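You operate a simulated robot arm through the tools that you are given. There is no shell and no other tool. Be economical: measure what you need, move in short steps, check, and stop when the job is done.

You are at the controls of a simulated robot arm. One attempt, no reset.

## Task
Put things in order on the table top. At the end: the cream muffin from the table top stands on top of the beige stack of bowls; the black mill (marked "PEPPER") stands where the brown jar stood; the white plant pot stands where the black mill stood; the brown jar stands on top of the red lemon soda can; whatever was shut is shut again. Leave all else as you found it, and nothing knocked over.

The check looks at the end state, three seconds after you hand in, the way a careful person would. Anything else that was tipped, shoved, dropped, spilled or broken makes it a failure.

## Robot
A 5-joint arm with a two-finger parallel gripper, fixed in place. Base frame: the origin is at the foot of the arm, x ahead of it, y to its left, z up; the work surface is at about z = 0. Units: m, degrees, N and s.
With the tool pointing down near the work surface it reaches from about 0.26 to 0.68 m from the base axis. Its first joint turns from -66.0 to 66.0 degrees. The tool tilts only in the upright plane through the base axis and itself; it spins freely about its own axis. Payload 2.9 kg.
Tool frame: the origin (TCP) lies between the finger pads and is the grasp point; the fingertips stand 0.03 m ahead of it; z points along the fingers, y is the line along which they close. Largest opening 0.11 m; finger width 0.02, thickness 0.01; the body of the gripper, 0.048 by 0.112 m, starts 0.055 m behind the TCP.
Orientation is that of the tool frame in the base frame, as a unit quaternion [x, y, z, w]. With the fingers straight down and closing along the base's y, the tool's x points along the base's -x, its y along +y and its z along -z.

## Interface
- The arm moves only by the tool jog_arm. Its argument "increments" is a list of rows, each an object (a shift or turn left out is 0, a gripper value left out holds the last) with "slide": the shift along the base's x, y, z in units of 20 mm (1.0 is 20 mm), a list of three; "rotation": the turn, a rotation vector about the base's x, y, z in units of 8 degrees (1.0 is 8 degrees), a list of three; "hand": the opening, from 0 (shut) to 1 (fully open). In form: [{"slide": [tx, ty, tz], "rotation": [ax, ay, az], "hand": hand}, ...]. A call has 1 to 12 rows; each row shifts and turns the commanded pose from where the row before left it. A call with a number of a shift or a turn outside -1 to 1 is refused whole. A row lasts 0.2 s, in which the tool goes at most 0.05 m and 8.6 degrees; a call with a longer step from one row to the next is refused whole, and so is a gripper value outside its range. A pose out of reach is approached as far as the arm can. The call stops where the force on the tool passes 40 N (or 10 N more than at its start, if that is more) or the arm is blocked; 0.2 s more then pass. Each finger travels about 0.108 m/s and halts on what it meets, pressing with about 29 N; the grip force reading is that of the motor and also rises with nothing between the fingers. The clock runs only during rows and for 0.2 s after the last one: add rows that do not move to give the fingers time. The reply holds the time, the measured pose of the TCP, the force on the tool along the base axes, the opening and the grip force, in the units named above and with some noise.
- Cameras (640 x 400 px; columns grow to the right, rows downward): "scene" is fixed at [0.0445, -0.4663, 0.5905]; the picture's right is [0.66, -0.75, 0.00], its down [-0.52, -0.46, -0.72] and it looks along [0.54, 0.48, -0.69] (base axes); focal length 279 px, centre (320, 200). "wrist" rides on the gripper at [0.072, 0.017, -0.103] in the tool frame; the picture's right is [-0.23, 0.97, 0.00], its down [-0.76, -0.18, -0.62] and it looks along [-0.61, -0.14, 0.78] (tool axes); focal length 222 px, centre (320, 200).
- capture(camera): a new picture of that camera. The clock stands still meanwhile.
- locate(camera, pixels): for up to 12 pixels [column, row] of the newest picture of that camera ("zoom" is the newest enlarged one), the place [x, y, z] in the base frame of the surface seen there, good to about 0.002 m. The clock stands still meanwhile.
- enlarge(camera, box): a new picture of the part [left, top, right, bottom] of that camera's present view, enlarged. The clock stands still meanwhile.
- job_done(): hands the job in; it is judged then, once.

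Work in short steps. Measure before you move; look again where a grasp or a placing could have gone wrong, and mend it. You have 80 turns and 38 pictures in all, those below and enlarged ones among them. Open the gripper and draw the arm clear of the work before you hand the job in, unless the task says otherwise; then end with one line.

The tools are called after "Call:" as a command line: name --argument value ..., lists and objects as JSON in quotes. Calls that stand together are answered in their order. jog_arm: Moves the arm, as the interface text tells. Its arguments: {"type":"object","properties":{"increments":{"type":"array","items":{"type":"object","properties":{"slide":{"type":"array","items":{"type":"number"}},"rotation":{"type":"array","items":{"type":"number"}},"hand":{"type":"number"}}}}},"required":["increments"]} The other tools are called the same way: capture (camera) takes a picture; locate (camera, pixels) gives the place of the surface under pixels of a picture; enlarge (camera, box) takes an enlarged picture of a part of a camera's view; job_done () hands the job in.

At the start:

```text
time_s: 0.0
position: [0.3383, -0.2274, 0.3807]
ee_rot: [0.0, 1.0, 0.0, 0.0]
wrist_force: [-1.1, 0.2, -0.3]
width: 0.1099
finger_force: 0.0
```

scene: 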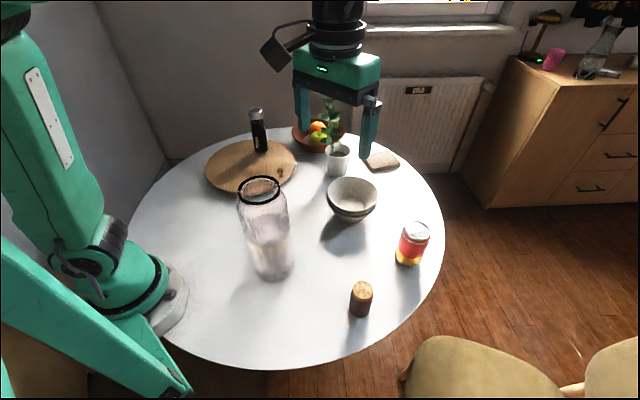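
wrist: 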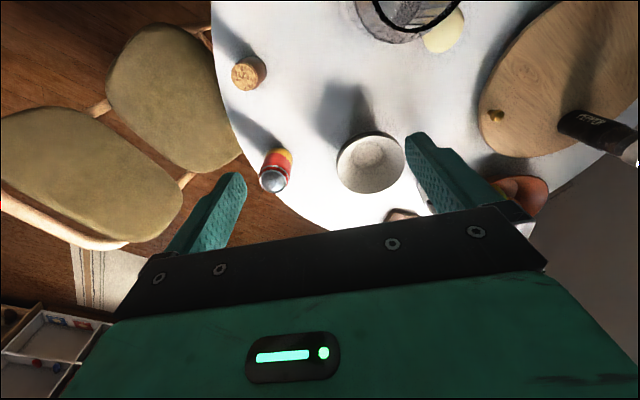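

The scene shows a mill near (258,130), a glass vessel near (265,230), bowls (352,200), a can (412,243), a brown jar (361,298) and a pot (337,160). No muffin is visible yet, so I zoom in.

Call:
enlarge --camera "scene" --box '[190, 90, 350, 190]'

Call:
enlarge --camera "scene" --box '[220, 160, 460, 330]'

Call:
enlarge --camera "wrist" --box '[210, 0, 640, 240]'

```text
4.00 times, centred on (270, 140) of scene
```

zoom: 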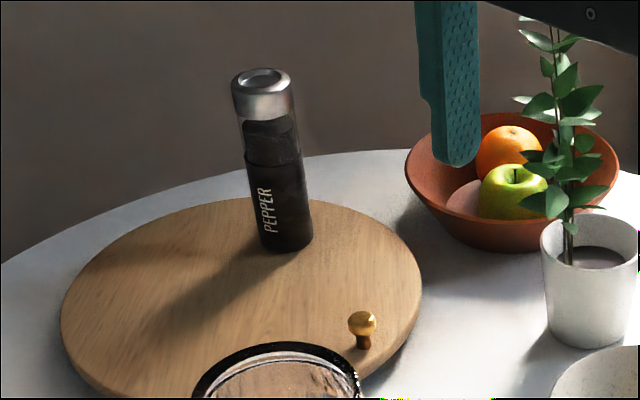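

```text
2.35 times, centred on (340, 245) of scene
```

zoom: 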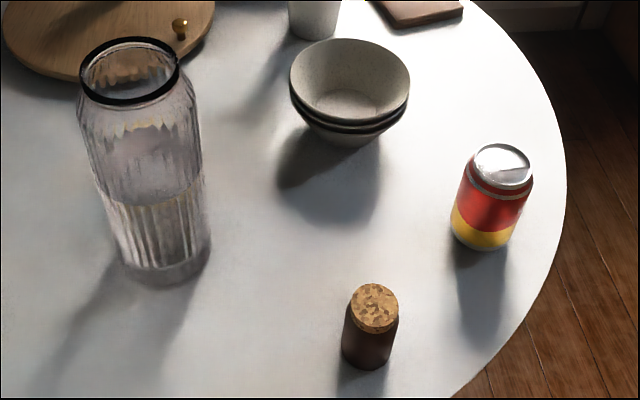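

```text
1.49 times, centred on (425, 120) of wrist
```

zoom: 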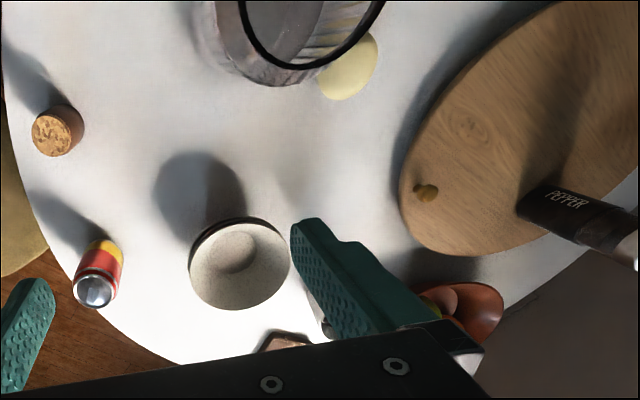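

A pale-yellow item, probably the muffin, sits behind the glass vessel at zoom (350,70). I locate the key surfaces.

Call:
locate --camera "scene" --pixels '[[361, 287], [360, 310], [415, 228], [408, 262], [256, 109], [262, 148], [338, 152], [335, 172], [352, 190], [345, 215], [280, 172], [230, 180]]'

Call:
locate --camera "zoom" --pixels '[[350, 70], [372, 45], [335, 95], [57, 135], [97, 290], [240, 245], [240, 218], [240, 308], [190, 265], [288, 265], [425, 192], [255, 60]]'

```text
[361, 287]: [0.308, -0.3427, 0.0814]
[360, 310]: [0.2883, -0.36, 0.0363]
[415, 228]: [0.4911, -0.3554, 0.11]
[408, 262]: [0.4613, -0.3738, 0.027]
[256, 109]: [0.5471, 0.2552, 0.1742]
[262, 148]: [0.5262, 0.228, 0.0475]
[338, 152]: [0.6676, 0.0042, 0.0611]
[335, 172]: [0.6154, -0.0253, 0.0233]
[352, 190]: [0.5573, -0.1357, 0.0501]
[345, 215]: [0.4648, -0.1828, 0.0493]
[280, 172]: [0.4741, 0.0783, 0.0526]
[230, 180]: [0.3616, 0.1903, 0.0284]
```

```text
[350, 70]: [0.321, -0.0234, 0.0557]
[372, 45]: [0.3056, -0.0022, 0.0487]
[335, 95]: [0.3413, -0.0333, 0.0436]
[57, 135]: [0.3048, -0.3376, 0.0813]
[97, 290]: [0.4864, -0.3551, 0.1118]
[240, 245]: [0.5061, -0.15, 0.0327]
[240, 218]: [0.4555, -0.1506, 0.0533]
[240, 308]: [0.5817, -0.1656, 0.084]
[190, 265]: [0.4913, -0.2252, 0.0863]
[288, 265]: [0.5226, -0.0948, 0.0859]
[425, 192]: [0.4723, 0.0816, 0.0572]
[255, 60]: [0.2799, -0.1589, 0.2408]
```

Brown jar: centre about (0.306,-0.341), top z 0.081. Can: about (0.49,-0.356), top 0.11. I move above the brown jar to view it from close range.

Call:
jog_arm --increments '[{"slide": [-0.23, -0.81, -0.93], "hand": 1}, {"slide": [-0.23, -0.81, -0.93]}, {"slide": [-0.23, -0.81, -0.93]}, {"slide": [-0.23, -0.81, -0.93]}, {"slide": [-0.23, -0.81, -0.93]}, {"slide": [-0.23, -0.81, -0.93]}, {"slide": [-0.23, -0.81, -0.93]}]'

Call:
capture --camera "wrist"

Call:
capture --camera "scene"

```text
time_s: 1.6
position: [0.3047, -0.3403, 0.2501]
ee_rot: [0.001, 1.0, 0.0, 0.0]
wrist_force: [0.1, -0.4, -0.5]
width: 0.1103
finger_force: 0.0
```

```text
32 pictures are left
```

wrist: 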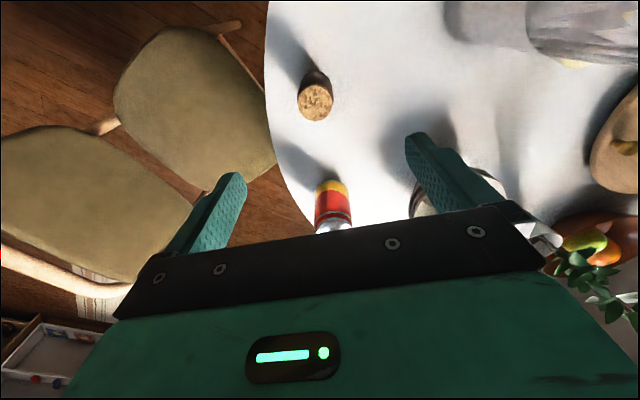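

```text
31 pictures are left
```

scene: 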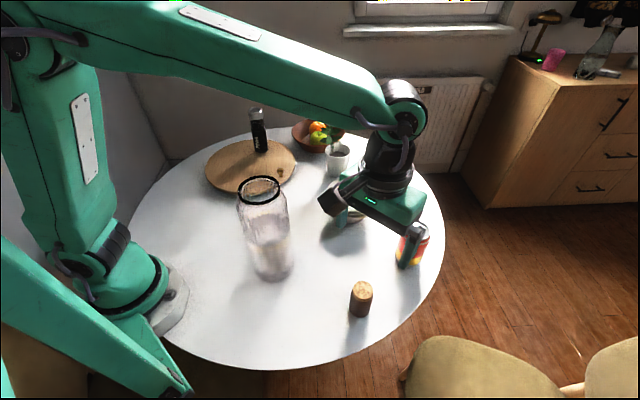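

Jar cork in wrist image at (315,100), can at (333,205). I measure edges of the jar and can.

Call:
locate --camera "wrist" --pixels '[[301, 101], [331, 101], [315, 86], [315, 117], [316, 102], [335, 222], [318, 205], [349, 205], [318, 187], [345, 187], [560, 65], [575, 30]]'

Call:
locate --camera "scene" --pixels '[[361, 287], [352, 287], [371, 287], [361, 282], [361, 293], [361, 316], [272, 278], [254, 270], [291, 262], [239, 195], [281, 190], [259, 178]]'

```text
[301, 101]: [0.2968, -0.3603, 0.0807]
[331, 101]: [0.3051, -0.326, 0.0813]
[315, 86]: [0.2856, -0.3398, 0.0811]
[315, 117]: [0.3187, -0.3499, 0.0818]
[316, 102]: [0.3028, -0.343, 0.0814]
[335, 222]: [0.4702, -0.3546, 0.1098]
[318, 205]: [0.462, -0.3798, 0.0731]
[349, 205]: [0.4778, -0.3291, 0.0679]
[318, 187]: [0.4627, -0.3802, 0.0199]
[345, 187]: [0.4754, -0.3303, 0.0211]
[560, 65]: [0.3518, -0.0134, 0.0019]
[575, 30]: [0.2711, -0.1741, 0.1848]
```

```text
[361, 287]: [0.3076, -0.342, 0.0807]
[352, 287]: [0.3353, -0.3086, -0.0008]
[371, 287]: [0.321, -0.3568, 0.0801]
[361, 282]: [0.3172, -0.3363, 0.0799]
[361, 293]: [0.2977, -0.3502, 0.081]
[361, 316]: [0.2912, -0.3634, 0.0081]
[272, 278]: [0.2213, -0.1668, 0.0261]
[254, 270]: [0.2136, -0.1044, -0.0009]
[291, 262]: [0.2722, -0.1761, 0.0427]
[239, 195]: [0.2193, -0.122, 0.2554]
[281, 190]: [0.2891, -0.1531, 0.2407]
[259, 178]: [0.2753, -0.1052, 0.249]
```

Jar axis ≈ (0.303,-0.343), radius about 0.019. I descend to z≈0.045.

Call:
jog_arm --increments '[{"slide": [-0.08, -0.15, -0.93]}, {"slide": [0, 0, -0.93]}, {"slide": [0, 0, -0.93]}, {"slide": [0, 0, -0.93]}, {"slide": [0, 0, -0.93]}, {"slide": [0, 0, -0.93]}, {"slide": [0, 0, -0.93]}, {"slide": [0, 0, -0.93]}, {"slide": [0, 0, -0.93]}, {"slide": [0, 0, -0.93]}, {"slide": [0, 0, -0.93]}]'

Call:
jog_arm --increments '[{"hand": 0.3}, {"hand": 0.2}, {"hand": 0.1}, {"hand": 0.1}]'

```text
time_s: 4.0
position: [0.3022, -0.3428, 0.0448]
ee_rot: [0.001, 1.0, 0.001, 0.0]
wrist_force: [-0.1, 1.0, 0.6]
width: 0.11
finger_force: 0.0
```

```text
time_s: 5.0
position: [0.3021, -0.3416, 0.045]
ee_rot: [0.0, 1.0, 0.0, -0.001]
wrist_force: [-0.8, -0.2, -0.7]
width: 0.0443
finger_force: 28.8
```

Grip holds at width 0.044. I lift 0.14 m.

Call:
jog_arm --increments '[{"slide": [0, 0, 0.5]}, {"slide": [0, 0, 0.9]}, {"slide": [0, 0, 0.9]}, {"slide": [0, 0, 0.9]}, {"slide": [0, 0, 0.9]}, {"slide": [0, 0, 0.9]}, {"slide": [0, 0, 0.9]}, {"slide": [0, 0, 0.9]}, {"slide": [0, 0, 0.4]}]'

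Call:
jog_arm --increments '[{"slide": [0.5, -0.05, 0]}, {"slide": [0.85, -0.06, 0]}, {"slide": [0.85, -0.06, 0]}, {"slide": [0.85, -0.06, 0]}, {"slide": [0.85, -0.06, 0]}, {"slide": [0.85, -0.06, 0]}, {"slide": [0.85, -0.06, 0]}, {"slide": [0.85, -0.06, 0]}, {"slide": [0.85, -0.06, 0]}, {"slide": [0.85, -0.06, 0]}, {"slide": [0.8, -0.06, 0]}, {"slide": [0.4, 0, 0]}]'

Call:
capture --camera "wrist"

Call:
enlarge --camera "scene" --box '[340, 160, 500, 290]'

```text
time_s: 7.0
position: [0.3027, -0.3432, 0.189]
ee_rot: [0.0, 1.0, 0.0, 0.0]
wrist_force: [0.2, 0.9, -1.0]
width: 0.0446
finger_force: 28.7
```

```text
time_s: 9.6
position: [0.4899, -0.3567, 0.1891]
ee_rot: [0.0, 1.0, 0.0, 0.0]
wrist_force: [1.0, 0.0, -0.7]
width: 0.0445
finger_force: 28.8
```

```text
30 pictures are left
```

wrist: 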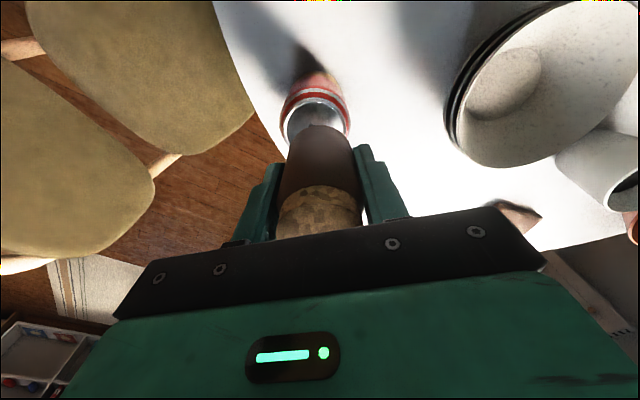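

```text
3.08 times, centred on (420, 225) of scene
```

zoom: 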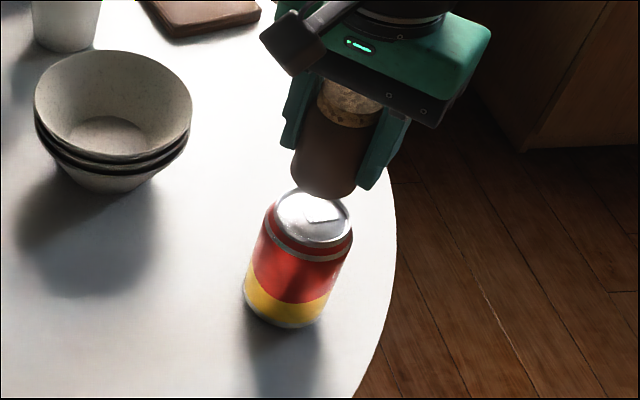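

Can top rim shows at zoom (275..352, 190..240); I locate rim points and the jar bottom to check alignment.

Call:
locate --camera "zoom" --pixels '[[278, 205], [275, 222], [285, 236], [310, 243], [335, 240], [349, 228], [349, 213], [320, 215], [294, 180], [325, 196], [354, 188], [325, 160]]'

Call:
locate --camera "wrist" --pixels '[[284, 120], [288, 108], [300, 99], [318, 97], [335, 105], [346, 118], [348, 130], [318, 110]]'

```text
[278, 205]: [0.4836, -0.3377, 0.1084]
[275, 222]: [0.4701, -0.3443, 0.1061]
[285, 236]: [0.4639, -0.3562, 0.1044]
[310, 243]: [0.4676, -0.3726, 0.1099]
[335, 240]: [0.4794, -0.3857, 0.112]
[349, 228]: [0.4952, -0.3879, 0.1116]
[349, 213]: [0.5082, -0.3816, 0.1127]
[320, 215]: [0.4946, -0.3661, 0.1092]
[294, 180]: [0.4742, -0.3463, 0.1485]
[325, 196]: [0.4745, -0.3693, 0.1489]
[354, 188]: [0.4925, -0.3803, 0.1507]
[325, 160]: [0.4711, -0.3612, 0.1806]
```

```text
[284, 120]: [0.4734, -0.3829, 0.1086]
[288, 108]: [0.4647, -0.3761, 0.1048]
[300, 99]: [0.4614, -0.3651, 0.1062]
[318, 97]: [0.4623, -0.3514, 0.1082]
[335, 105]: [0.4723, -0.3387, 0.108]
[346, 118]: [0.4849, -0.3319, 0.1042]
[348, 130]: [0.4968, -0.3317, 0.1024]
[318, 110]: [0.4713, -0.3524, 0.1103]
```

Circle fit of can rim: centre (0.490,-0.360), r 0.0285. Jar bottom is about (0.491,-0.358). I shift -2.5 mm in y and lower to just above contact.

Call:
jog_arm --increments '[{"slide": [-0.02, -0.13, 0]}, {"slide": [0, 0, -0.5]}, {"slide": [0, 0, -0.5]}, {"slide": [0, 0, -0.4]}, {}]'

Call:
jog_arm --increments '[{"slide": [0, 0, -0.07]}, {"slide": [0, 0, -0.07]}, {}]'

```text
time_s: 10.8
position: [0.4896, -0.3612, 0.1601]
ee_rot: [0.001, 1.0, 0.0, 0.0]
wrist_force: [0.9, 0.2, -1.4]
width: 0.0442
finger_force: 29.0
```

```text
time_s: 11.6
position: [0.4901, -0.3609, 0.1577]
ee_rot: [0.0, 1.0, 0.0, -0.001]
wrist_force: [0.0, 0.1, -1.5]
width: 0.0443
finger_force: 29.2
```

Not in contact yet (force ≈ 0). I lower in 1 mm steps.

Call:
jog_arm --increments '[{"slide": [0, 0, -0.05]}, {}]'

Call:
jog_arm --increments '[{"slide": [0, 0, -0.05]}, {}]'

Call:
jog_arm --increments '[{"slide": [0, 0, -0.05]}, {}]'

Call:
enlarge --camera "scene" --box '[360, 180, 460, 280]'

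```text
time_s: 12.2
position: [0.4891, -0.3599, 0.1571]
ee_rot: [0.001, 1.0, 0.001, -0.001]
wrist_force: [0.0, 0.9, -1.1]
width: 0.0445
finger_force: 29.5
```

```text
time_s: 12.8
position: [0.4901, -0.3606, 0.157]
ee_rot: [0.0, 1.0, 0.0, 0.0]
wrist_force: [-0.2, 0.5, 0.6]
width: 0.0446
finger_force: 28.9
```

```text
time_s: 13.4
position: [0.4895, -0.3606, 0.1568]
ee_rot: [0.0, 1.0, -0.001, 0.001]
wrist_force: [-0.2, -0.3, 7.4]
width: 0.0443
finger_force: 28.8
```

```text
4.00 times, centred on (410, 230) of scene
```

zoom: 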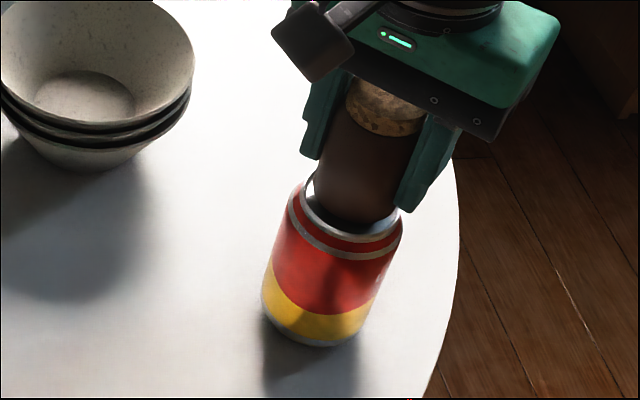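

Contact at 7.4 N and the jar is centred on the can. I release and rise.

Call:
jog_arm --increments '[{"hand": 0.5}, {"hand": 0.8}, {"hand": 1}, {}, {"slide": [0, 0, 0.5]}, {"slide": [0, 0, 0.9]}, {"slide": [0, 0, 1]}, {"slide": [0, 0, 1]}, {"slide": [0, 0, 1]}, {"slide": [0, 0, 1]}, {"slide": [0, 0, 1]}]'

Call:
capture --camera "scene"

```text
time_s: 15.8
position: [0.4898, -0.3609, 0.2832]
ee_rot: [0.0, 1.0, 0.0, 0.0]
wrist_force: [0.7, 0.5, 0.5]
width: 0.1103
finger_force: 0.0
```

```text
27 pictures are left
```

scene: 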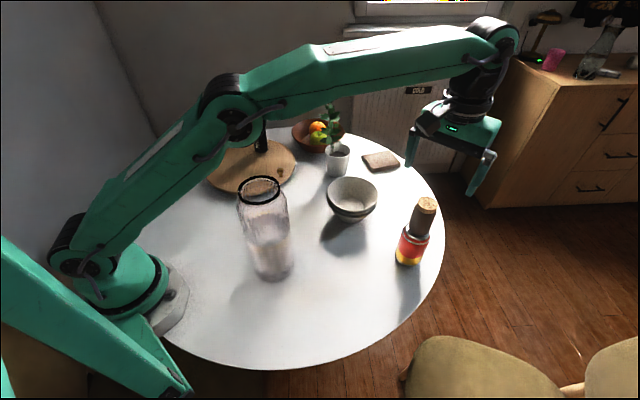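

The brown jar stands on the can. Next is the muffin: I rise and travel towards about (0.33,-0.02), keeping above the glass jar (top 0.25).

Call:
jog_arm --increments '[{"slide": [0, 0.5, 0.8]}, {"slide": [-0.3, 1, 0.8]}, {"slide": [-0.5, 1, 0.8]}, {"slide": [-0.5, 1, 0.6]}, {"slide": [-0.5, 1, 0.5]}, {"slide": [-0.5, 1, 0.5]}, {"slide": [-0.5, 1, 0]}, {"slide": [-0.5, 1, 0]}, {"slide": [-0.5, 1, 0]}, {"slide": [-0.5, 1, 0]}, {"slide": [-0.5, 1, 0]}, {"slide": [-0.5, 1, 0]}]'

Call:
jog_arm --increments '[{"slide": [-0.5, 1, 0]}, {"slide": [-0.5, 1, 0]}, {"slide": [-0.5, 1, 0]}, {"slide": [-0.5, 1, 0]}, {"slide": [-0.5, 1, 0]}, {"slide": [-0.3, 0.5, 0]}, {}]'

Call:
capture --camera "wrist"

```text
time_s: 18.4
position: [0.3817, -0.1306, 0.3644]
ee_rot: [0.0, 1.0, -0.001, -0.001]
wrist_force: [-1.0, -0.3, -0.3]
width: 0.1102
finger_force: 0.1
```

```text
time_s: 20.0
position: [0.328, -0.0206, 0.3624]
ee_rot: [-0.001, 1.0, 0.0, 0.001]
wrist_force: [0.0, 0.1, 0.0]
width: 0.1099
finger_force: 0.0
```

```text
26 pictures are left
```

wrist: 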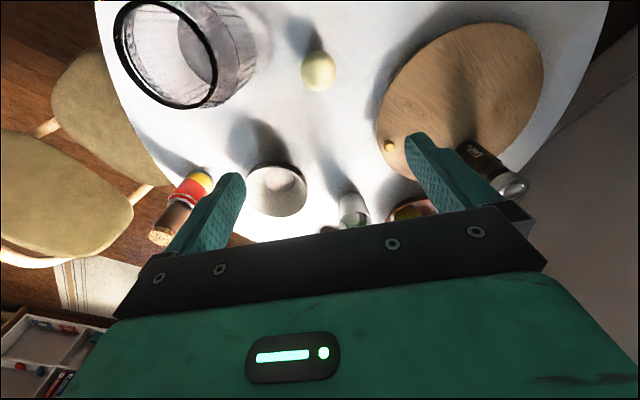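

The muffin is at wrist (319,70). I zoom in for shape and the clearance to the glass jar.

Call:
enlarge --camera "wrist" --box '[100, 0, 420, 200]'

Call:
locate --camera "wrist" --pixels '[[319, 70], [303, 72], [336, 70], [319, 54], [319, 90], [308, 58], [330, 58], [120, 45], [220, 55], [170, 105], [150, 6], [250, 70]]'

```text
2.00 times, centred on (260, 100) of wrist
```

zoom: 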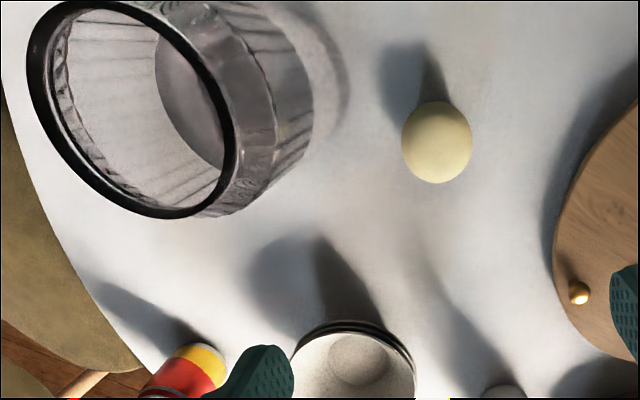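

```text
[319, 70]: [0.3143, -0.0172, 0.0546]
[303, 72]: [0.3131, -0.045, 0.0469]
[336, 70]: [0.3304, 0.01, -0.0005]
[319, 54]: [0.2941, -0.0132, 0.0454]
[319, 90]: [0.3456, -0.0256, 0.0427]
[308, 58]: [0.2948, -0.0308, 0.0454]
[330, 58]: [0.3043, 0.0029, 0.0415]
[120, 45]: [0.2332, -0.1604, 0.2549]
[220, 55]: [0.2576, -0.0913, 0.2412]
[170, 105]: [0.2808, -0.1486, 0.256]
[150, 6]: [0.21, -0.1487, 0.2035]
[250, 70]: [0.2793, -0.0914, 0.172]
```

Muffin fit: centre (0.319,-0.019), r≈0.027, top 0.055. The glass jar edge is clear by about 2 cm from the gripper body. I descend with partial opening.

Call:
jog_arm --increments '[{"slide": [-0.45, 0.07, -0.5], "hand": 0.78}, {"slide": [0, 0, -1]}, {"slide": [0, 0, -1]}, {"slide": [0, 0, -1]}, {"slide": [0, 0, -1]}, {"slide": [0, 0, -1]}, {"slide": [0, 0, -1]}, {"slide": [0, 0, -1]}, {"slide": [0, 0, -1]}, {"slide": [0, 0, -1]}, {"slide": [0, 0, -0.5]}]'

Call:
capture --camera "wrist"

Call:
capture --camera "scene"

```text
time_s: 22.4
position: [0.3186, -0.0176, 0.1627]
ee_rot: [0.0, 1.0, 0.001, 0.0]
wrist_force: [-0.7, -0.1, 0.2]
width: 0.0858
finger_force: 0.1
```

```text
24 pictures are left
```

wrist: 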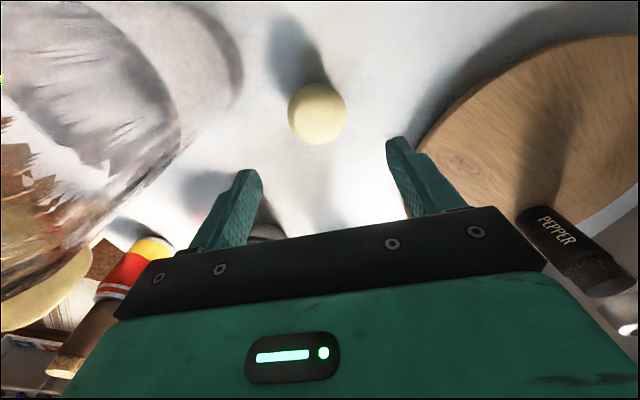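

```text
23 pictures are left
```

scene: 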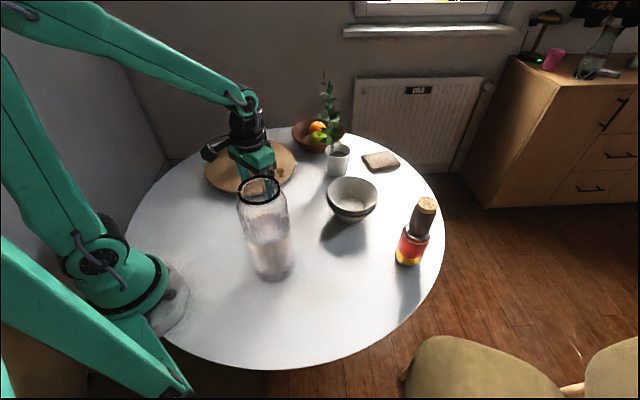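

Muffin now at wrist (317,113); clearance looks good. I refine the centre.

Call:
locate --camera "wrist" --pixels '[[317, 108], [290, 115], [345, 113], [317, 86], [317, 140], [298, 94], [337, 94], [300, 134], [338, 132]]'

```text
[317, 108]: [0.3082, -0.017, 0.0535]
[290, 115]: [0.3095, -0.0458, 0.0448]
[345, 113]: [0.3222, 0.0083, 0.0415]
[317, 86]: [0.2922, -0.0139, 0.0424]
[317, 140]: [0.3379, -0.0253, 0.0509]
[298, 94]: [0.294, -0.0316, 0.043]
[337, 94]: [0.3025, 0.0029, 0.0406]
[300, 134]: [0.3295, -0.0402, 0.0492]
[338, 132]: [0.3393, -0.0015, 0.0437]
```

Centre confirmed at (0.318,-0.018). I lower to z≈0.052 and close.

Call:
jog_arm --increments '[{"slide": [0, 0, -1]}, {"slide": [0, 0, -1]}, {"slide": [0, 0, -1]}, {"slide": [0, 0, -1]}, {"slide": [0, 0, -1]}, {"slide": [0, 0, -0.55]}, {}]'

Call:
jog_arm --increments '[{"hand": 0.6}, {"hand": 0.45}, {"hand": 0.4}, {}]'

```text
time_s: 24.0
position: [0.3179, -0.0175, 0.052]
ee_rot: [0.0, 1.0, 0.0, 0.0]
wrist_force: [0.9, -0.1, 0.1]
width: 0.0858
finger_force: 0.2
```

```text
time_s: 25.0
position: [0.3184, -0.0182, 0.0515]
ee_rot: [-0.001, 1.0, 0.0, 0.001]
wrist_force: [-0.8, 0.3, 0.1]
width: 0.0582
finger_force: 28.9
```

Muffin gripped at 0.058. I lift, then carry it towards the bowls.

Call:
jog_arm --increments '[{"slide": [0, 0, 0.5]}, {"slide": [0, 0, 0.9]}, {"slide": [0, 0, 1]}, {"slide": [0, 0, 1]}, {"slide": [0, 0, 1]}, {"slide": [0, 0, 1]}, {"slide": [0, 0, 1]}, {"slide": [0, 0, 1]}, {"slide": [0, 0, 0.8]}, {"slide": [0, 0, 0.5]}]'

Call:
jog_arm --increments '[{"slide": [0.5, -0.35, 0]}, {"slide": [0.8, -0.58, 0]}, {"slide": [0.8, -0.58, 0]}, {"slide": [0.8, -0.58, 0]}, {"slide": [0.8, -0.58, 0]}, {"slide": [0.8, -0.58, 0]}, {"slide": [0.8, -0.58, 0]}, {"slide": [0.8, -0.58, 0]}, {"slide": [0.8, -0.58, 0]}, {"slide": [0.8, -0.58, 0]}, {"slide": [0.8, -0.58, 0]}, {"slide": [0.5, -0.35, 0]}]'

Call:
capture --camera "wrist"

Call:
enlarge --camera "scene" --box '[290, 110, 450, 240]'

```text
time_s: 27.2
position: [0.3182, -0.0184, 0.2248]
ee_rot: [0.0, 1.0, 0.0, 0.001]
wrist_force: [0.0, 0.6, -0.6]
width: 0.0583
finger_force: 28.9
```

```text
time_s: 29.8
position: [0.4984, -0.1484, 0.2262]
ee_rot: [-0.001, 1.0, 0.001, 0.001]
wrist_force: [-0.2, 0.6, -0.9]
width: 0.0584
finger_force: 29.0
```

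```text
22 pictures are left
```

wrist: 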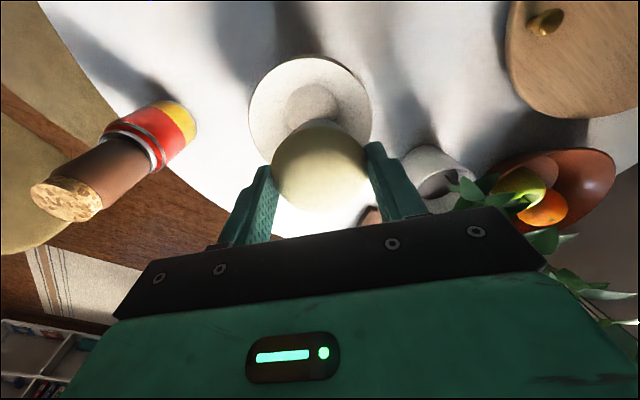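

```text
3.08 times, centred on (370, 175) of scene
```

zoom: 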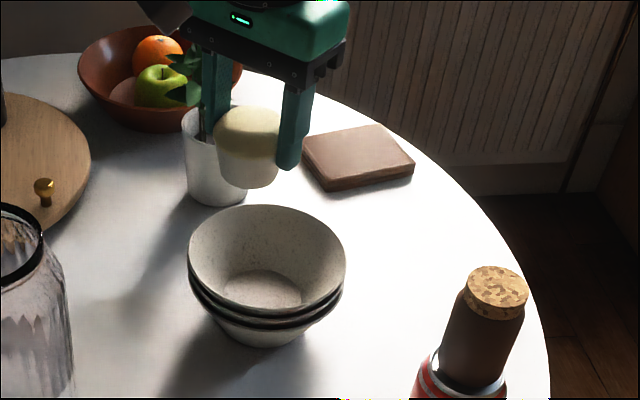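

The muffin is well held. I locate the bowl's rim (zoom ellipse 188..346 × 205..310) and its floor.

Call:
locate --camera "zoom" --pixels '[[191, 250], [344, 260], [267, 208], [255, 309], [210, 221], [325, 228], [310, 302], [262, 290], [228, 292], [298, 292], [262, 274], [248, 180]]'

Call:
locate --camera "wrist" --pixels '[[251, 110], [262, 82], [285, 64], [310, 57], [335, 63], [358, 82], [369, 110], [264, 148], [312, 105], [290, 103], [335, 103], [312, 88]]'

```text
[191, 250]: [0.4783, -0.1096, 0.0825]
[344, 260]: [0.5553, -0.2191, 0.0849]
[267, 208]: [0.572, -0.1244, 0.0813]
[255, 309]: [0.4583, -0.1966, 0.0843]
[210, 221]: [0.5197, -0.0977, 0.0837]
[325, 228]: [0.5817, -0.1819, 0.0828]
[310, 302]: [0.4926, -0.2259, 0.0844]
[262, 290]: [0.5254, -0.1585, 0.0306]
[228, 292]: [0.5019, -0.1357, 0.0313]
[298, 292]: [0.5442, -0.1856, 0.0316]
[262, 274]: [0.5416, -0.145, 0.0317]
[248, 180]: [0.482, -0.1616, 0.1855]
```

```text
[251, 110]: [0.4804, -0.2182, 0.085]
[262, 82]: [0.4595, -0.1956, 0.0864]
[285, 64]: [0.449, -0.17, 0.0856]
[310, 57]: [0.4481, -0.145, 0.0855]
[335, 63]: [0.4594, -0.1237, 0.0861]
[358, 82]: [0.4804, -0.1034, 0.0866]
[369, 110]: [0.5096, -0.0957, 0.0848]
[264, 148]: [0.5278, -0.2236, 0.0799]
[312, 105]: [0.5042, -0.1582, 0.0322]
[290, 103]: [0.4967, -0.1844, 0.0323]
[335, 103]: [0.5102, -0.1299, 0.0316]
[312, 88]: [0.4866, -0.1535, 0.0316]
```

Bowl centre (0.515,-0.161), floor z 0.0315; the release height is TCP≈0.083. I align and descend to about 0.089.

Call:
jog_arm --increments '[{"slide": [0.83, -0.63, 0]}, {}, {"slide": [0, 0, -0.9]}, {"slide": [0, 0, -0.9]}, {"slide": [0, 0, -0.9]}, {"slide": [0, 0, -0.9]}, {"slide": [0, 0, -0.9]}, {"slide": [0, 0, -0.9]}, {"slide": [0, 0, -0.9]}, {"slide": [0, 0, -0.55]}, {}]'

Call:
jog_arm --increments '[{"slide": [0, 0, -0.1]}, {"slide": [0, 0, -0.1]}, {}]'

```text
time_s: 31.8
position: [0.5191, -0.1607, 0.1138]
ee_rot: [0.0, 1.0, -0.002, 0.007]
wrist_force: [-2.6, 1.1, 4.7]
width: 0.0586
finger_force: 29.3
stopped in row 9: the force on the tool passed its limit (the readings are from after the stop); the commanded pose is now the measured one
```

```text
time_s: 32.4
position: [0.5192, -0.1603, 0.1145]
ee_rot: [0.001, 1.0, -0.002, 0.008]
wrist_force: [-1.7, -0.3, 2.8]
width: 0.0583
finger_force: 28.8
stopped in row 3: the force on the tool passed its limit (the readings are from after the stop); the commanded pose is now the measured one
```

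It stopped at z 0.114, higher than expected. Something touches, so I look.

Call:
capture --camera "scene"

Call:
enlarge --camera "scene" --box '[220, 60, 460, 260]'

Call:
capture --camera "wrist"

```text
20 pictures are left
```

scene: 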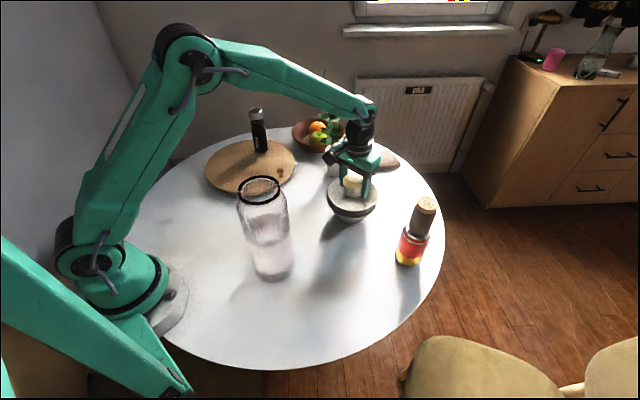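

```text
2.00 times, centred on (340, 160) of scene
```

zoom: 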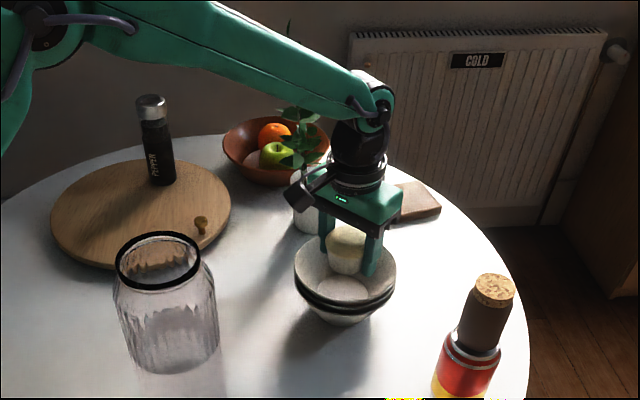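

```text
18 pictures are left
```

wrist: 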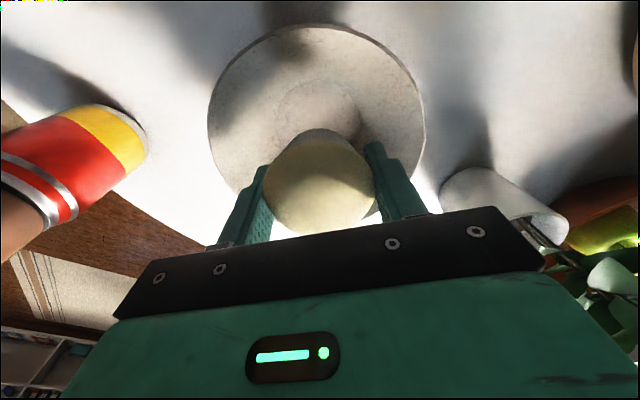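

The muffin now seems tilted in the grip. I measure the bowl's rim and the muffin again to see what touched.

Call:
locate --camera "wrist" --pixels '[[208, 130], [235, 65], [275, 33], [320, 24], [370, 40], [408, 75], [425, 130], [318, 100], [318, 133], [318, 160], [318, 190], [318, 225]]'

Call:
locate --camera "zoom" --pixels '[[345, 272], [328, 265], [347, 250], [330, 250], [296, 265], [395, 272], [345, 300], [348, 235], [372, 273], [300, 250], [394, 255], [365, 267]]'

```text
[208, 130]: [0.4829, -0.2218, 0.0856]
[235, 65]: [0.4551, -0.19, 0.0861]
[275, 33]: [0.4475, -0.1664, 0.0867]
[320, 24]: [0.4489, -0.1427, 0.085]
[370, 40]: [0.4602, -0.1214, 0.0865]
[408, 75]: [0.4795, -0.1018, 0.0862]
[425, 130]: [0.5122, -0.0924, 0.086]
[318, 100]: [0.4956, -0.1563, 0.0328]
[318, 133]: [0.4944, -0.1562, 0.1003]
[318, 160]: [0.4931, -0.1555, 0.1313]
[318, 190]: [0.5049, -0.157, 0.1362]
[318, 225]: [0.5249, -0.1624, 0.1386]
```

```text
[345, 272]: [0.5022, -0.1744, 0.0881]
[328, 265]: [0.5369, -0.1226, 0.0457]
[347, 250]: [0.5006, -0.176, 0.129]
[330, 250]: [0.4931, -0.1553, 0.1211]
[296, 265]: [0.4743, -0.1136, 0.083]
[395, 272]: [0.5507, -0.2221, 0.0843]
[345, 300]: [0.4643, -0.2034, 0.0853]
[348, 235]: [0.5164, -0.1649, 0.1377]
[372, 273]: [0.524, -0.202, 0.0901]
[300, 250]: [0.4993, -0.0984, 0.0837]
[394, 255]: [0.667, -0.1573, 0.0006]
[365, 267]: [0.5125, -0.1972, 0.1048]
```

The muffin top is now 24 mm above the TCP (was 3 mm), so its base is resting at rim height (~0.086). The stack physically supports it there. The bowls haven't moved. I ease the grip open gently and check before lifting.

Call:
jog_arm --increments '[{"slide": [0, 0, 0.05], "hand": 0.55}, {"hand": 0.58}, {"hand": 0.62}, {"hand": 0.66}, {}, {}]'

Call:
capture --camera "wrist"

Call:
enlarge --camera "scene" --box '[290, 110, 450, 240]'

```text
time_s: 33.8
position: [0.5202, -0.1607, 0.1139]
ee_rot: [0.0, 1.0, -0.002, 0.008]
wrist_force: [-0.6, -0.2, -0.5]
width: 0.0728
finger_force: 0.1
```

```text
17 pictures are left
```

wrist: 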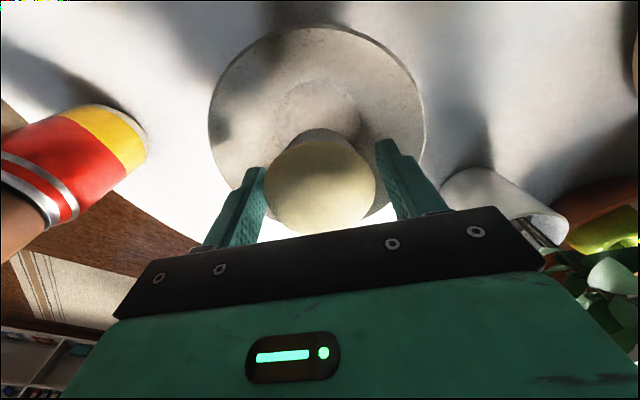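

```text
3.08 times, centred on (370, 175) of scene
```

zoom: 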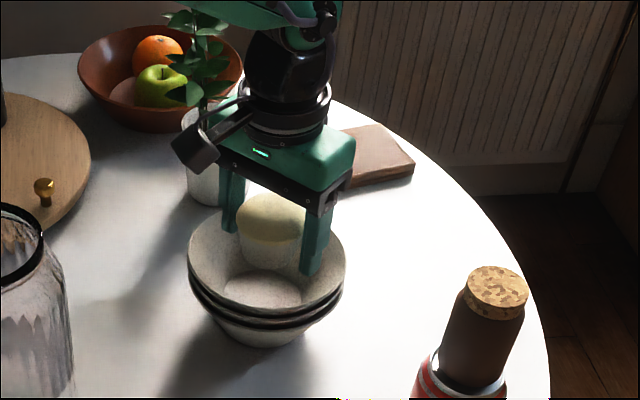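

The muffin stands freely. I open further and rise straight up.

Call:
jog_arm --increments '[{"hand": 0.75}, {"hand": 0.85}, {}, {"slide": [0, 0, 0.3]}, {"slide": [0, 0, 0.6]}, {"slide": [0, 0, 0.9]}, {"slide": [0, 0, 1]}, {"slide": [0, 0, 1]}, {"slide": [0, 0, 1]}, {"slide": [0, 0, 1]}, {"slide": [0, 0, 1]}, {"slide": [0, 0, 1]}]'

Call:
enlarge --camera "scene" --box '[290, 110, 450, 240]'

```text
time_s: 36.4
position: [0.5207, -0.1615, 0.271]
ee_rot: [0.0, 1.0, -0.002, 0.008]
wrist_force: [-0.6, 0.5, -0.4]
width: 0.0933
finger_force: 0.0
```

```text
3.08 times, centred on (370, 175) of scene
```

zoom: 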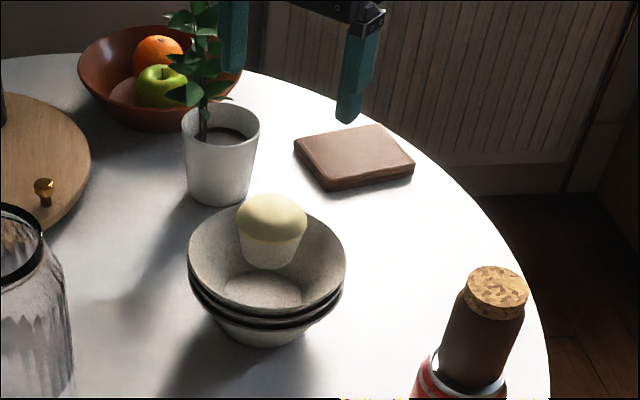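

The muffin stands upright on the stack. I correct the small tilt, rise, and travel towards the mill (~(0.535,0.24)) at z≈0.39.

Call:
jog_arm --increments '[{"slide": [0, 0, 1], "rotation": [0.03, 0.115, 0]}, {"slide": [0, 0.2, 1]}, {"slide": [0, 0.5, 1]}, {"slide": [0, 1, 1]}, {"slide": [0, 1, 1]}, {"slide": [0, 1, 0.8]}, {"slide": [0, 1, 0]}, {"slide": [0, 1, 0]}, {"slide": [0, 1, 0]}, {"slide": [0, 1, 0]}, {"slide": [0, 1, 0]}, {"slide": [0, 1, 0]}]'

Call:
jog_arm --increments '[{"slide": [0, 1, 0]}, {"slide": [0, 1, 0]}, {"slide": [0, 1, 0]}, {"slide": [0, 1, 0]}, {"slide": [0, 1, 0]}, {"slide": [0, 1, 0]}, {"slide": [0, 1, 0]}, {"slide": [0, 1, 0]}, {"slide": [0, 1, 0]}, {"slide": [0, 1, 0], "hand": 1}, {"slide": [0, 0.4, 0]}, {}]'

Call:
capture --camera "wrist"

```text
time_s: 39.0
position: [0.5184, 0.0322, 0.3854]
ee_rot: [0.0, 1.0, -0.001, 0.0]
wrist_force: [0.3, 0.3, 0.5]
width: 0.0933
finger_force: 0.0
```

```text
time_s: 41.6
position: [0.5198, 0.2411, 0.3837]
ee_rot: [0.0, 1.0, 0.0, 0.0]
wrist_force: [0.4, 0.5, -0.5]
width: 0.1099
finger_force: 0.2
```

```text
14 pictures are left
```

wrist: 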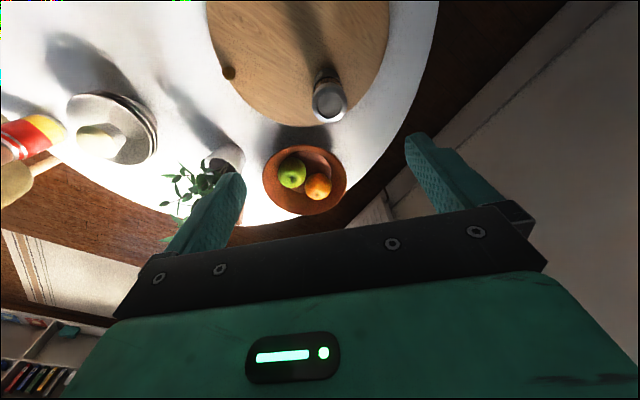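

The mill's cap is at wrist (330,98). I measure the mill, fruit bowl and pot.

Call:
locate --camera "wrist" --pixels '[[330, 103], [312, 100], [347, 100], [330, 118], [314, 80], [338, 75], [300, 20], [346, 170], [305, 210], [265, 180], [300, 148], [229, 72]]'

Call:
locate --camera "scene" --pixels '[[256, 108], [248, 113], [264, 113], [253, 151], [268, 150], [260, 153], [262, 135]]'

```text
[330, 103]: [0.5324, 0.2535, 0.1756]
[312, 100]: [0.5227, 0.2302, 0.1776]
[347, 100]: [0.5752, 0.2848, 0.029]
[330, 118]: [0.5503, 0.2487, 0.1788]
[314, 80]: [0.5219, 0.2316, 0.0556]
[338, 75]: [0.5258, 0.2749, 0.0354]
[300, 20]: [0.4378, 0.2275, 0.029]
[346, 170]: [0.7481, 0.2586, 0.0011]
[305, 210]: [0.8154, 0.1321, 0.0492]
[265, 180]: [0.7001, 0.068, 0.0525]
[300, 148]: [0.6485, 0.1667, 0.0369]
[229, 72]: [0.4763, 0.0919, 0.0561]
```

```text
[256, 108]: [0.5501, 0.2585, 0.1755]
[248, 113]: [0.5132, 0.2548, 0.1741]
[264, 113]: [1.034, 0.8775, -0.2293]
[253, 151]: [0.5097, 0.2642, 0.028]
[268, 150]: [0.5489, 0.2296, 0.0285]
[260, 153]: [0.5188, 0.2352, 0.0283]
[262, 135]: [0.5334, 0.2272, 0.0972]
```

Mill axis ≈ (0.533,0.250), top 0.178, r≈0.022. The palm needs TCP ≥ 0.13. I go to z 0.24 first and re-check.

Call:
jog_arm --increments '[{"slide": [0.65, 0.45, -0.5]}, {"slide": [0, 0, -1]}, {"slide": [0, 0, -1]}, {"slide": [0, 0, -1]}, {"slide": [0, 0, -1]}, {"slide": [0, 0, -1]}, {"slide": [0, 0, -1]}, {"slide": [0, 0, -0.6]}]'

Call:
capture --camera "wrist"

```text
time_s: 43.4
position: [0.5242, 0.2471, 0.2392]
ee_rot: [-0.001, 1.0, 0.001, -0.001]
wrist_force: [0.0, 0.0, -0.4]
width: 0.1098
finger_force: 0.1
out of reach, approached as far as the arm can: row 1
```

```text
13 pictures are left
```

wrist: 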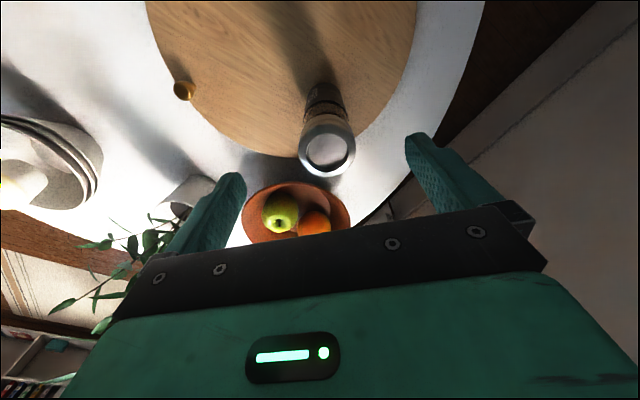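

Call:
locate --camera "wrist" --pixels '[[327, 152], [301, 150], [352, 150], [327, 128], [327, 174], [310, 165], [345, 168], [328, 110], [308, 105], [345, 105], [306, 190], [326, 84]]'

```text
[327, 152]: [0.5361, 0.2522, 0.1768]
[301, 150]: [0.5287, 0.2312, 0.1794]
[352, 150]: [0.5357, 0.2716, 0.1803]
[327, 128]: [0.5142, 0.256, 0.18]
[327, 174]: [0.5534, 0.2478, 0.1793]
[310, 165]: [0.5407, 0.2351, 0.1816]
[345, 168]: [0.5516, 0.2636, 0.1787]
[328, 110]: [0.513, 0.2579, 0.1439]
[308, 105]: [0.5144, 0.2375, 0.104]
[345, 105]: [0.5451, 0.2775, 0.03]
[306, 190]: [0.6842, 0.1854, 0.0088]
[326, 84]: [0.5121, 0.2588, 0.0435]
```

Mill axis (0.533,0.252), top 0.180. I align, descend to 0.136 and close.

Call:
jog_arm --increments '[{"slide": [0.45, 0.25, 0]}, {}, {"slide": [0, 0, -0.8]}, {"slide": [0, 0, -0.9]}, {"slide": [0, 0, -0.9]}, {"slide": [0, 0, -0.9]}, {"slide": [0, 0, -0.9]}, {"slide": [0, 0, -0.75]}, {}]'

Call:
jog_arm --increments '[{"hand": 0.6}, {"hand": 0.4}, {"hand": 0.25}, {"hand": 0.25}, {}]'

```text
time_s: 45.4
position: [0.5331, 0.2495, 0.1364]
ee_rot: [0.0, 1.0, 0.0, 0.0]
wrist_force: [-0.5, -0.2, 0.4]
width: 0.1101
finger_force: 0.1
```

```text
time_s: 46.6
position: [0.5334, 0.251, 0.1355]
ee_rot: [0.0, 1.0, 0.0, 0.0]
wrist_force: [0.2, 0.3, 0.3]
width: 0.0472
finger_force: 29.1
```

Mill gripped at 0.047. I lift straight to about 0.345.

Call:
jog_arm --increments '[{"slide": [0, 0, 0.4]}, {"slide": [0, 0, 0.8]}, {"slide": [0, 0, 1]}, {"slide": [0, 0, 1]}, {"slide": [0, 0, 1]}, {"slide": [0, 0, 1]}, {"slide": [0, 0, 1]}, {"slide": [0, 0, 1]}, {"slide": [0, 0, 1]}, {"slide": [0, 0, 1]}, {"slide": [0, 0, 0.8]}, {"slide": [0, 0, 0.4]}]'

Call:
jog_arm --increments '[{"slide": [-0.3, -0.5, 0]}, {"slide": [-0.4, -0.9, 0]}, {"slide": [-0.4, -1, 0]}, {"slide": [-0.4, -1, 0]}, {"slide": [-0.4, -1, 0]}, {"slide": [-0.4, -1, 0]}, {"slide": [-0.4, -1, 0]}, {"slide": [-0.4, -1, 0]}, {"slide": [-0.4, -1, 0]}, {"slide": [-0.4, -1, 0]}, {"slide": [-0.4, -1, 0]}, {"slide": [-0.4, -1, 0]}]'

Call:
jog_arm --increments '[{"slide": [-0.4, -1, 0]}, {"slide": [-0.4, -1, 0]}, {"slide": [-0.4, -1, 0]}, {"slide": [0, -1, 0]}, {"slide": [0, -1, 0]}, {"slide": [0, -1, 0]}, {"slide": [0, -1, 0]}, {"slide": [0, -1, 0]}, {"slide": [0, -1, 0]}, {"slide": [0, -1, 0]}, {"slide": [0, -1, 0]}]'

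```text
time_s: 49.2
position: [0.5344, 0.2524, 0.3458]
ee_rot: [-0.001, 1.0, 0.0, -0.001]
wrist_force: [0.2, -1.1, -3.0]
width: 0.0468
finger_force: 29.6
```

```text
time_s: 51.8
position: [0.4393, 0.0232, 0.3455]
ee_rot: [0.0, 1.0, 0.0, 0.0]
wrist_force: [-0.6, -0.6, -2.9]
width: 0.047
finger_force: 29.2
```

```text
time_s: 54.2
position: [0.4152, -0.1967, 0.3469]
ee_rot: [0.0, 1.0, 0.0, 0.001]
wrist_force: [-0.8, 0.3, -2.7]
width: 0.0471
finger_force: 28.6
```

At (0.415,-0.197). I move on to above the brown jar's old place (0.3025,-0.343).

Call:
jog_arm --increments '[{"slide": [-0.7, -0.915, 0]}, {"slide": [-0.7, -0.915, 0]}, {"slide": [-0.7, -0.915, 0]}, {"slide": [-0.7, -0.915, 0]}, {"slide": [-0.7, -0.915, 0]}, {"slide": [-0.7, -0.915, 0]}, {"slide": [-0.7, -0.915, 0]}, {"slide": [-0.7, -0.915, 0]}, {}]'

Call:
jog_arm --increments '[{"slide": [0, 0, -0.8]}, {"slide": [0, 0, -1]}, {"slide": [0, 0, -1]}, {"slide": [0, 0, -1]}, {"slide": [0, 0, -1]}, {"slide": [0, 0, -1]}, {"slide": [0, 0, -1]}, {"slide": [0, 0, -1]}, {"slide": [0, 0, -1]}, {"slide": [0, 0, -1]}, {"slide": [0, 0, -0.7]}, {}]'

Call:
enlarge --camera "scene" --box '[280, 180, 480, 340]'

```text
time_s: 56.2
position: [0.3035, -0.3424, 0.3439]
ee_rot: [0.0, 1.0, 0.0, 0.0]
wrist_force: [0.6, 0.8, -1.8]
width: 0.0472
finger_force: 28.9
```

```text
time_s: 58.8
position: [0.3025, -0.3438, 0.135]
ee_rot: [0.0, 1.0, 0.0, -0.001]
wrist_force: [0.1, 0.4, -2.6]
width: 0.0469
finger_force: 28.9
```

```text
2.50 times, centred on (380, 260) of scene
```

zoom: 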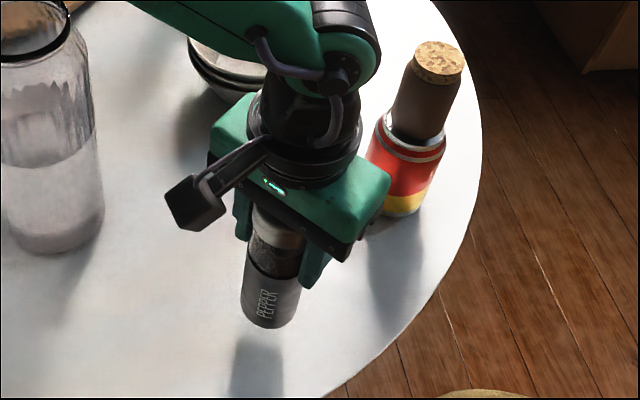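

The mill is upright, bottom at about 0.028. I lower to near contact, then in small steps.

Call:
jog_arm --increments '[{"slide": [0, 0, -0.5]}, {"slide": [0, 0, -0.5]}, {"slide": [0, 0, -0.25]}, {"slide": [0, 0, -0.05]}, {}]'

Call:
jog_arm --increments '[{"slide": [0, 0, -0.05]}, {}]'

Call:
jog_arm --increments '[{"slide": [0, 0, -0.05]}, {}]'

```text
time_s: 60.0
position: [0.3035, -0.3429, 0.1083]
ee_rot: [0.0, 1.0, -0.001, -0.001]
wrist_force: [0.3, -0.2, -3.1]
width: 0.0468
finger_force: 28.6
```

```text
time_s: 60.6
position: [0.3035, -0.3422, 0.1079]
ee_rot: [0.001, 1.0, 0.0, 0.0]
wrist_force: [-0.9, -0.5, -0.9]
width: 0.0467
finger_force: 29.0
```

```text
time_s: 61.2
position: [0.3037, -0.3431, 0.1081]
ee_rot: [0.0, 1.0, -0.001, 0.001]
wrist_force: [-5.7, 7.3, 24.0]
width: 0.0471
finger_force: 28.5
```

Contact at 24 N. I raise the command 1 mm, release and rise.

Call:
jog_arm --increments '[{"slide": [0, 0, 0.05]}, {"hand": 0.5}, {"hand": 0.75}, {"hand": 1}, {}, {"slide": [0, 0, 0.4]}, {"slide": [0, 0, 0.8]}, {"slide": [0, 0, 1]}, {"slide": [0, 0, 1]}, {"slide": [0, 0, 1]}, {"slide": [0, 0, 1]}, {"slide": [0, 0, 1]}]'

Call:
jog_arm --increments '[{"slide": [0, 0, 1]}, {"slide": [0, 0, 1]}, {"slide": [0, 0, 1]}, {"slide": [0.5, 0.5, 1]}, {"slide": [0.7, 1, 0.7]}, {"slide": [0.7, 1, 0.5]}, {"slide": [0.7, 1, 0.3]}, {"slide": [0.7, 1, 0]}, {"slide": [0.7, 1, 0]}, {"slide": [0.7, 1, 0]}, {"slide": [0.7, 1, 0]}, {"slide": [0.7, 1, 0]}]'

Call:
capture --camera "scene"

```text
time_s: 63.8
position: [0.3037, -0.3419, 0.2306]
ee_rot: [0.0, 1.0, -0.001, -0.001]
wrist_force: [0.0, 0.3, 0.3]
width: 0.1099
finger_force: 0.1
```

```text
time_s: 66.4
position: [0.4266, -0.1749, 0.3412]
ee_rot: [-0.001, 1.0, 0.0, -0.001]
wrist_force: [0.1, -0.8, 0.3]
width: 0.1102
finger_force: 0.0
```

```text
11 pictures are left
```

scene: 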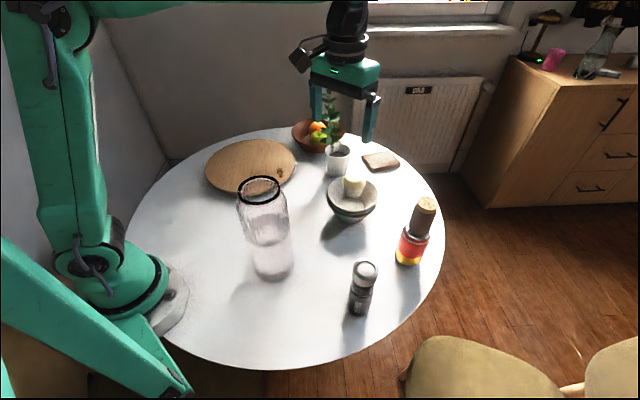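

The mill stands in place. The pot carries a tall plant, so a top-down grasp would crush it. I plan a near-horizontal grasp. I measure pot and plant.

Call:
enlarge --camera "scene" --box '[270, 60, 410, 200]'

Call:
capture --camera "wrist"

```text
2.86 times, centred on (340, 130) of scene
```

zoom: 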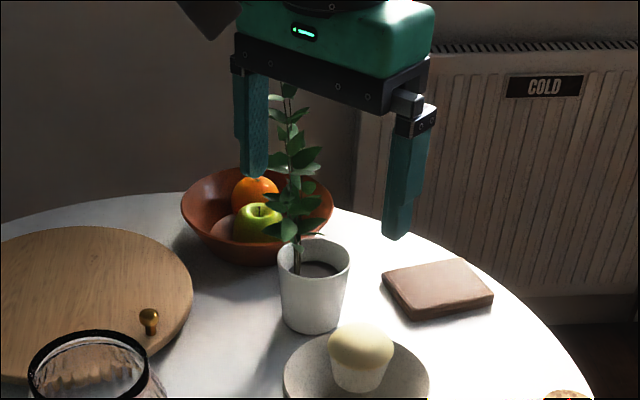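

```text
9 pictures are left
```

wrist: 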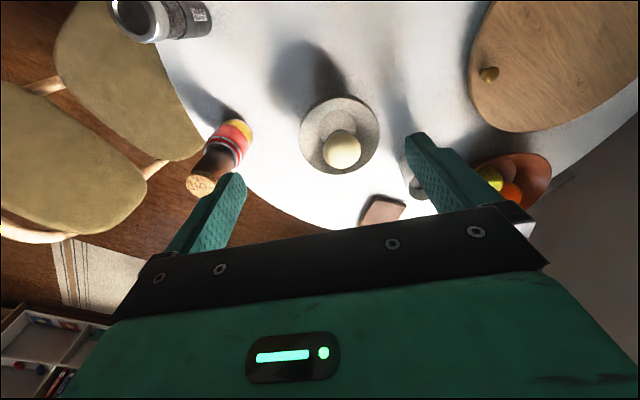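

Call:
locate --camera "zoom" --pixels '[[280, 262], [312, 278], [347, 262], [316, 241], [288, 318], [312, 330], [335, 322], [312, 300], [286, 228], [308, 158], [283, 165], [288, 90]]'

Call:
locate --camera "zoom" --pixels '[[330, 200], [332, 210], [300, 263], [245, 262], [182, 205], [319, 268], [385, 290], [322, 150], [270, 205], [297, 115], [270, 97], [312, 205]]'

```text
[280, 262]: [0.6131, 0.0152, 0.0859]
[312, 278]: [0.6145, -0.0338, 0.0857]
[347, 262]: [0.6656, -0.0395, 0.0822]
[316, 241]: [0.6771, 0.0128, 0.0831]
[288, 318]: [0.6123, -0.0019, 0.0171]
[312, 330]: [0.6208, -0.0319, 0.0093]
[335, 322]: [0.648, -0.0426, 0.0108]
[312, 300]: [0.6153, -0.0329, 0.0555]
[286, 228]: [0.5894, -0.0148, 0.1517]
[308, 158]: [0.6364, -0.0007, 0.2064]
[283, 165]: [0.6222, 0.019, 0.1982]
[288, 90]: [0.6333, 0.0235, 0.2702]
```

```text
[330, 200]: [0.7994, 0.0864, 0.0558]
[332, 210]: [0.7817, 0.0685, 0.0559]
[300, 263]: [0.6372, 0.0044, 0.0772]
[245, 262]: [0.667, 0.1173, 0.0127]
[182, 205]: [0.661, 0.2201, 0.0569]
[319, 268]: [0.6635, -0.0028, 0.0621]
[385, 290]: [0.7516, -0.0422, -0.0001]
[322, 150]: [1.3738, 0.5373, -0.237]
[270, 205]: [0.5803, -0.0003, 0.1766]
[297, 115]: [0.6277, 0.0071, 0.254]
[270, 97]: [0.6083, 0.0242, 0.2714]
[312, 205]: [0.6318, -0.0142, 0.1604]
```

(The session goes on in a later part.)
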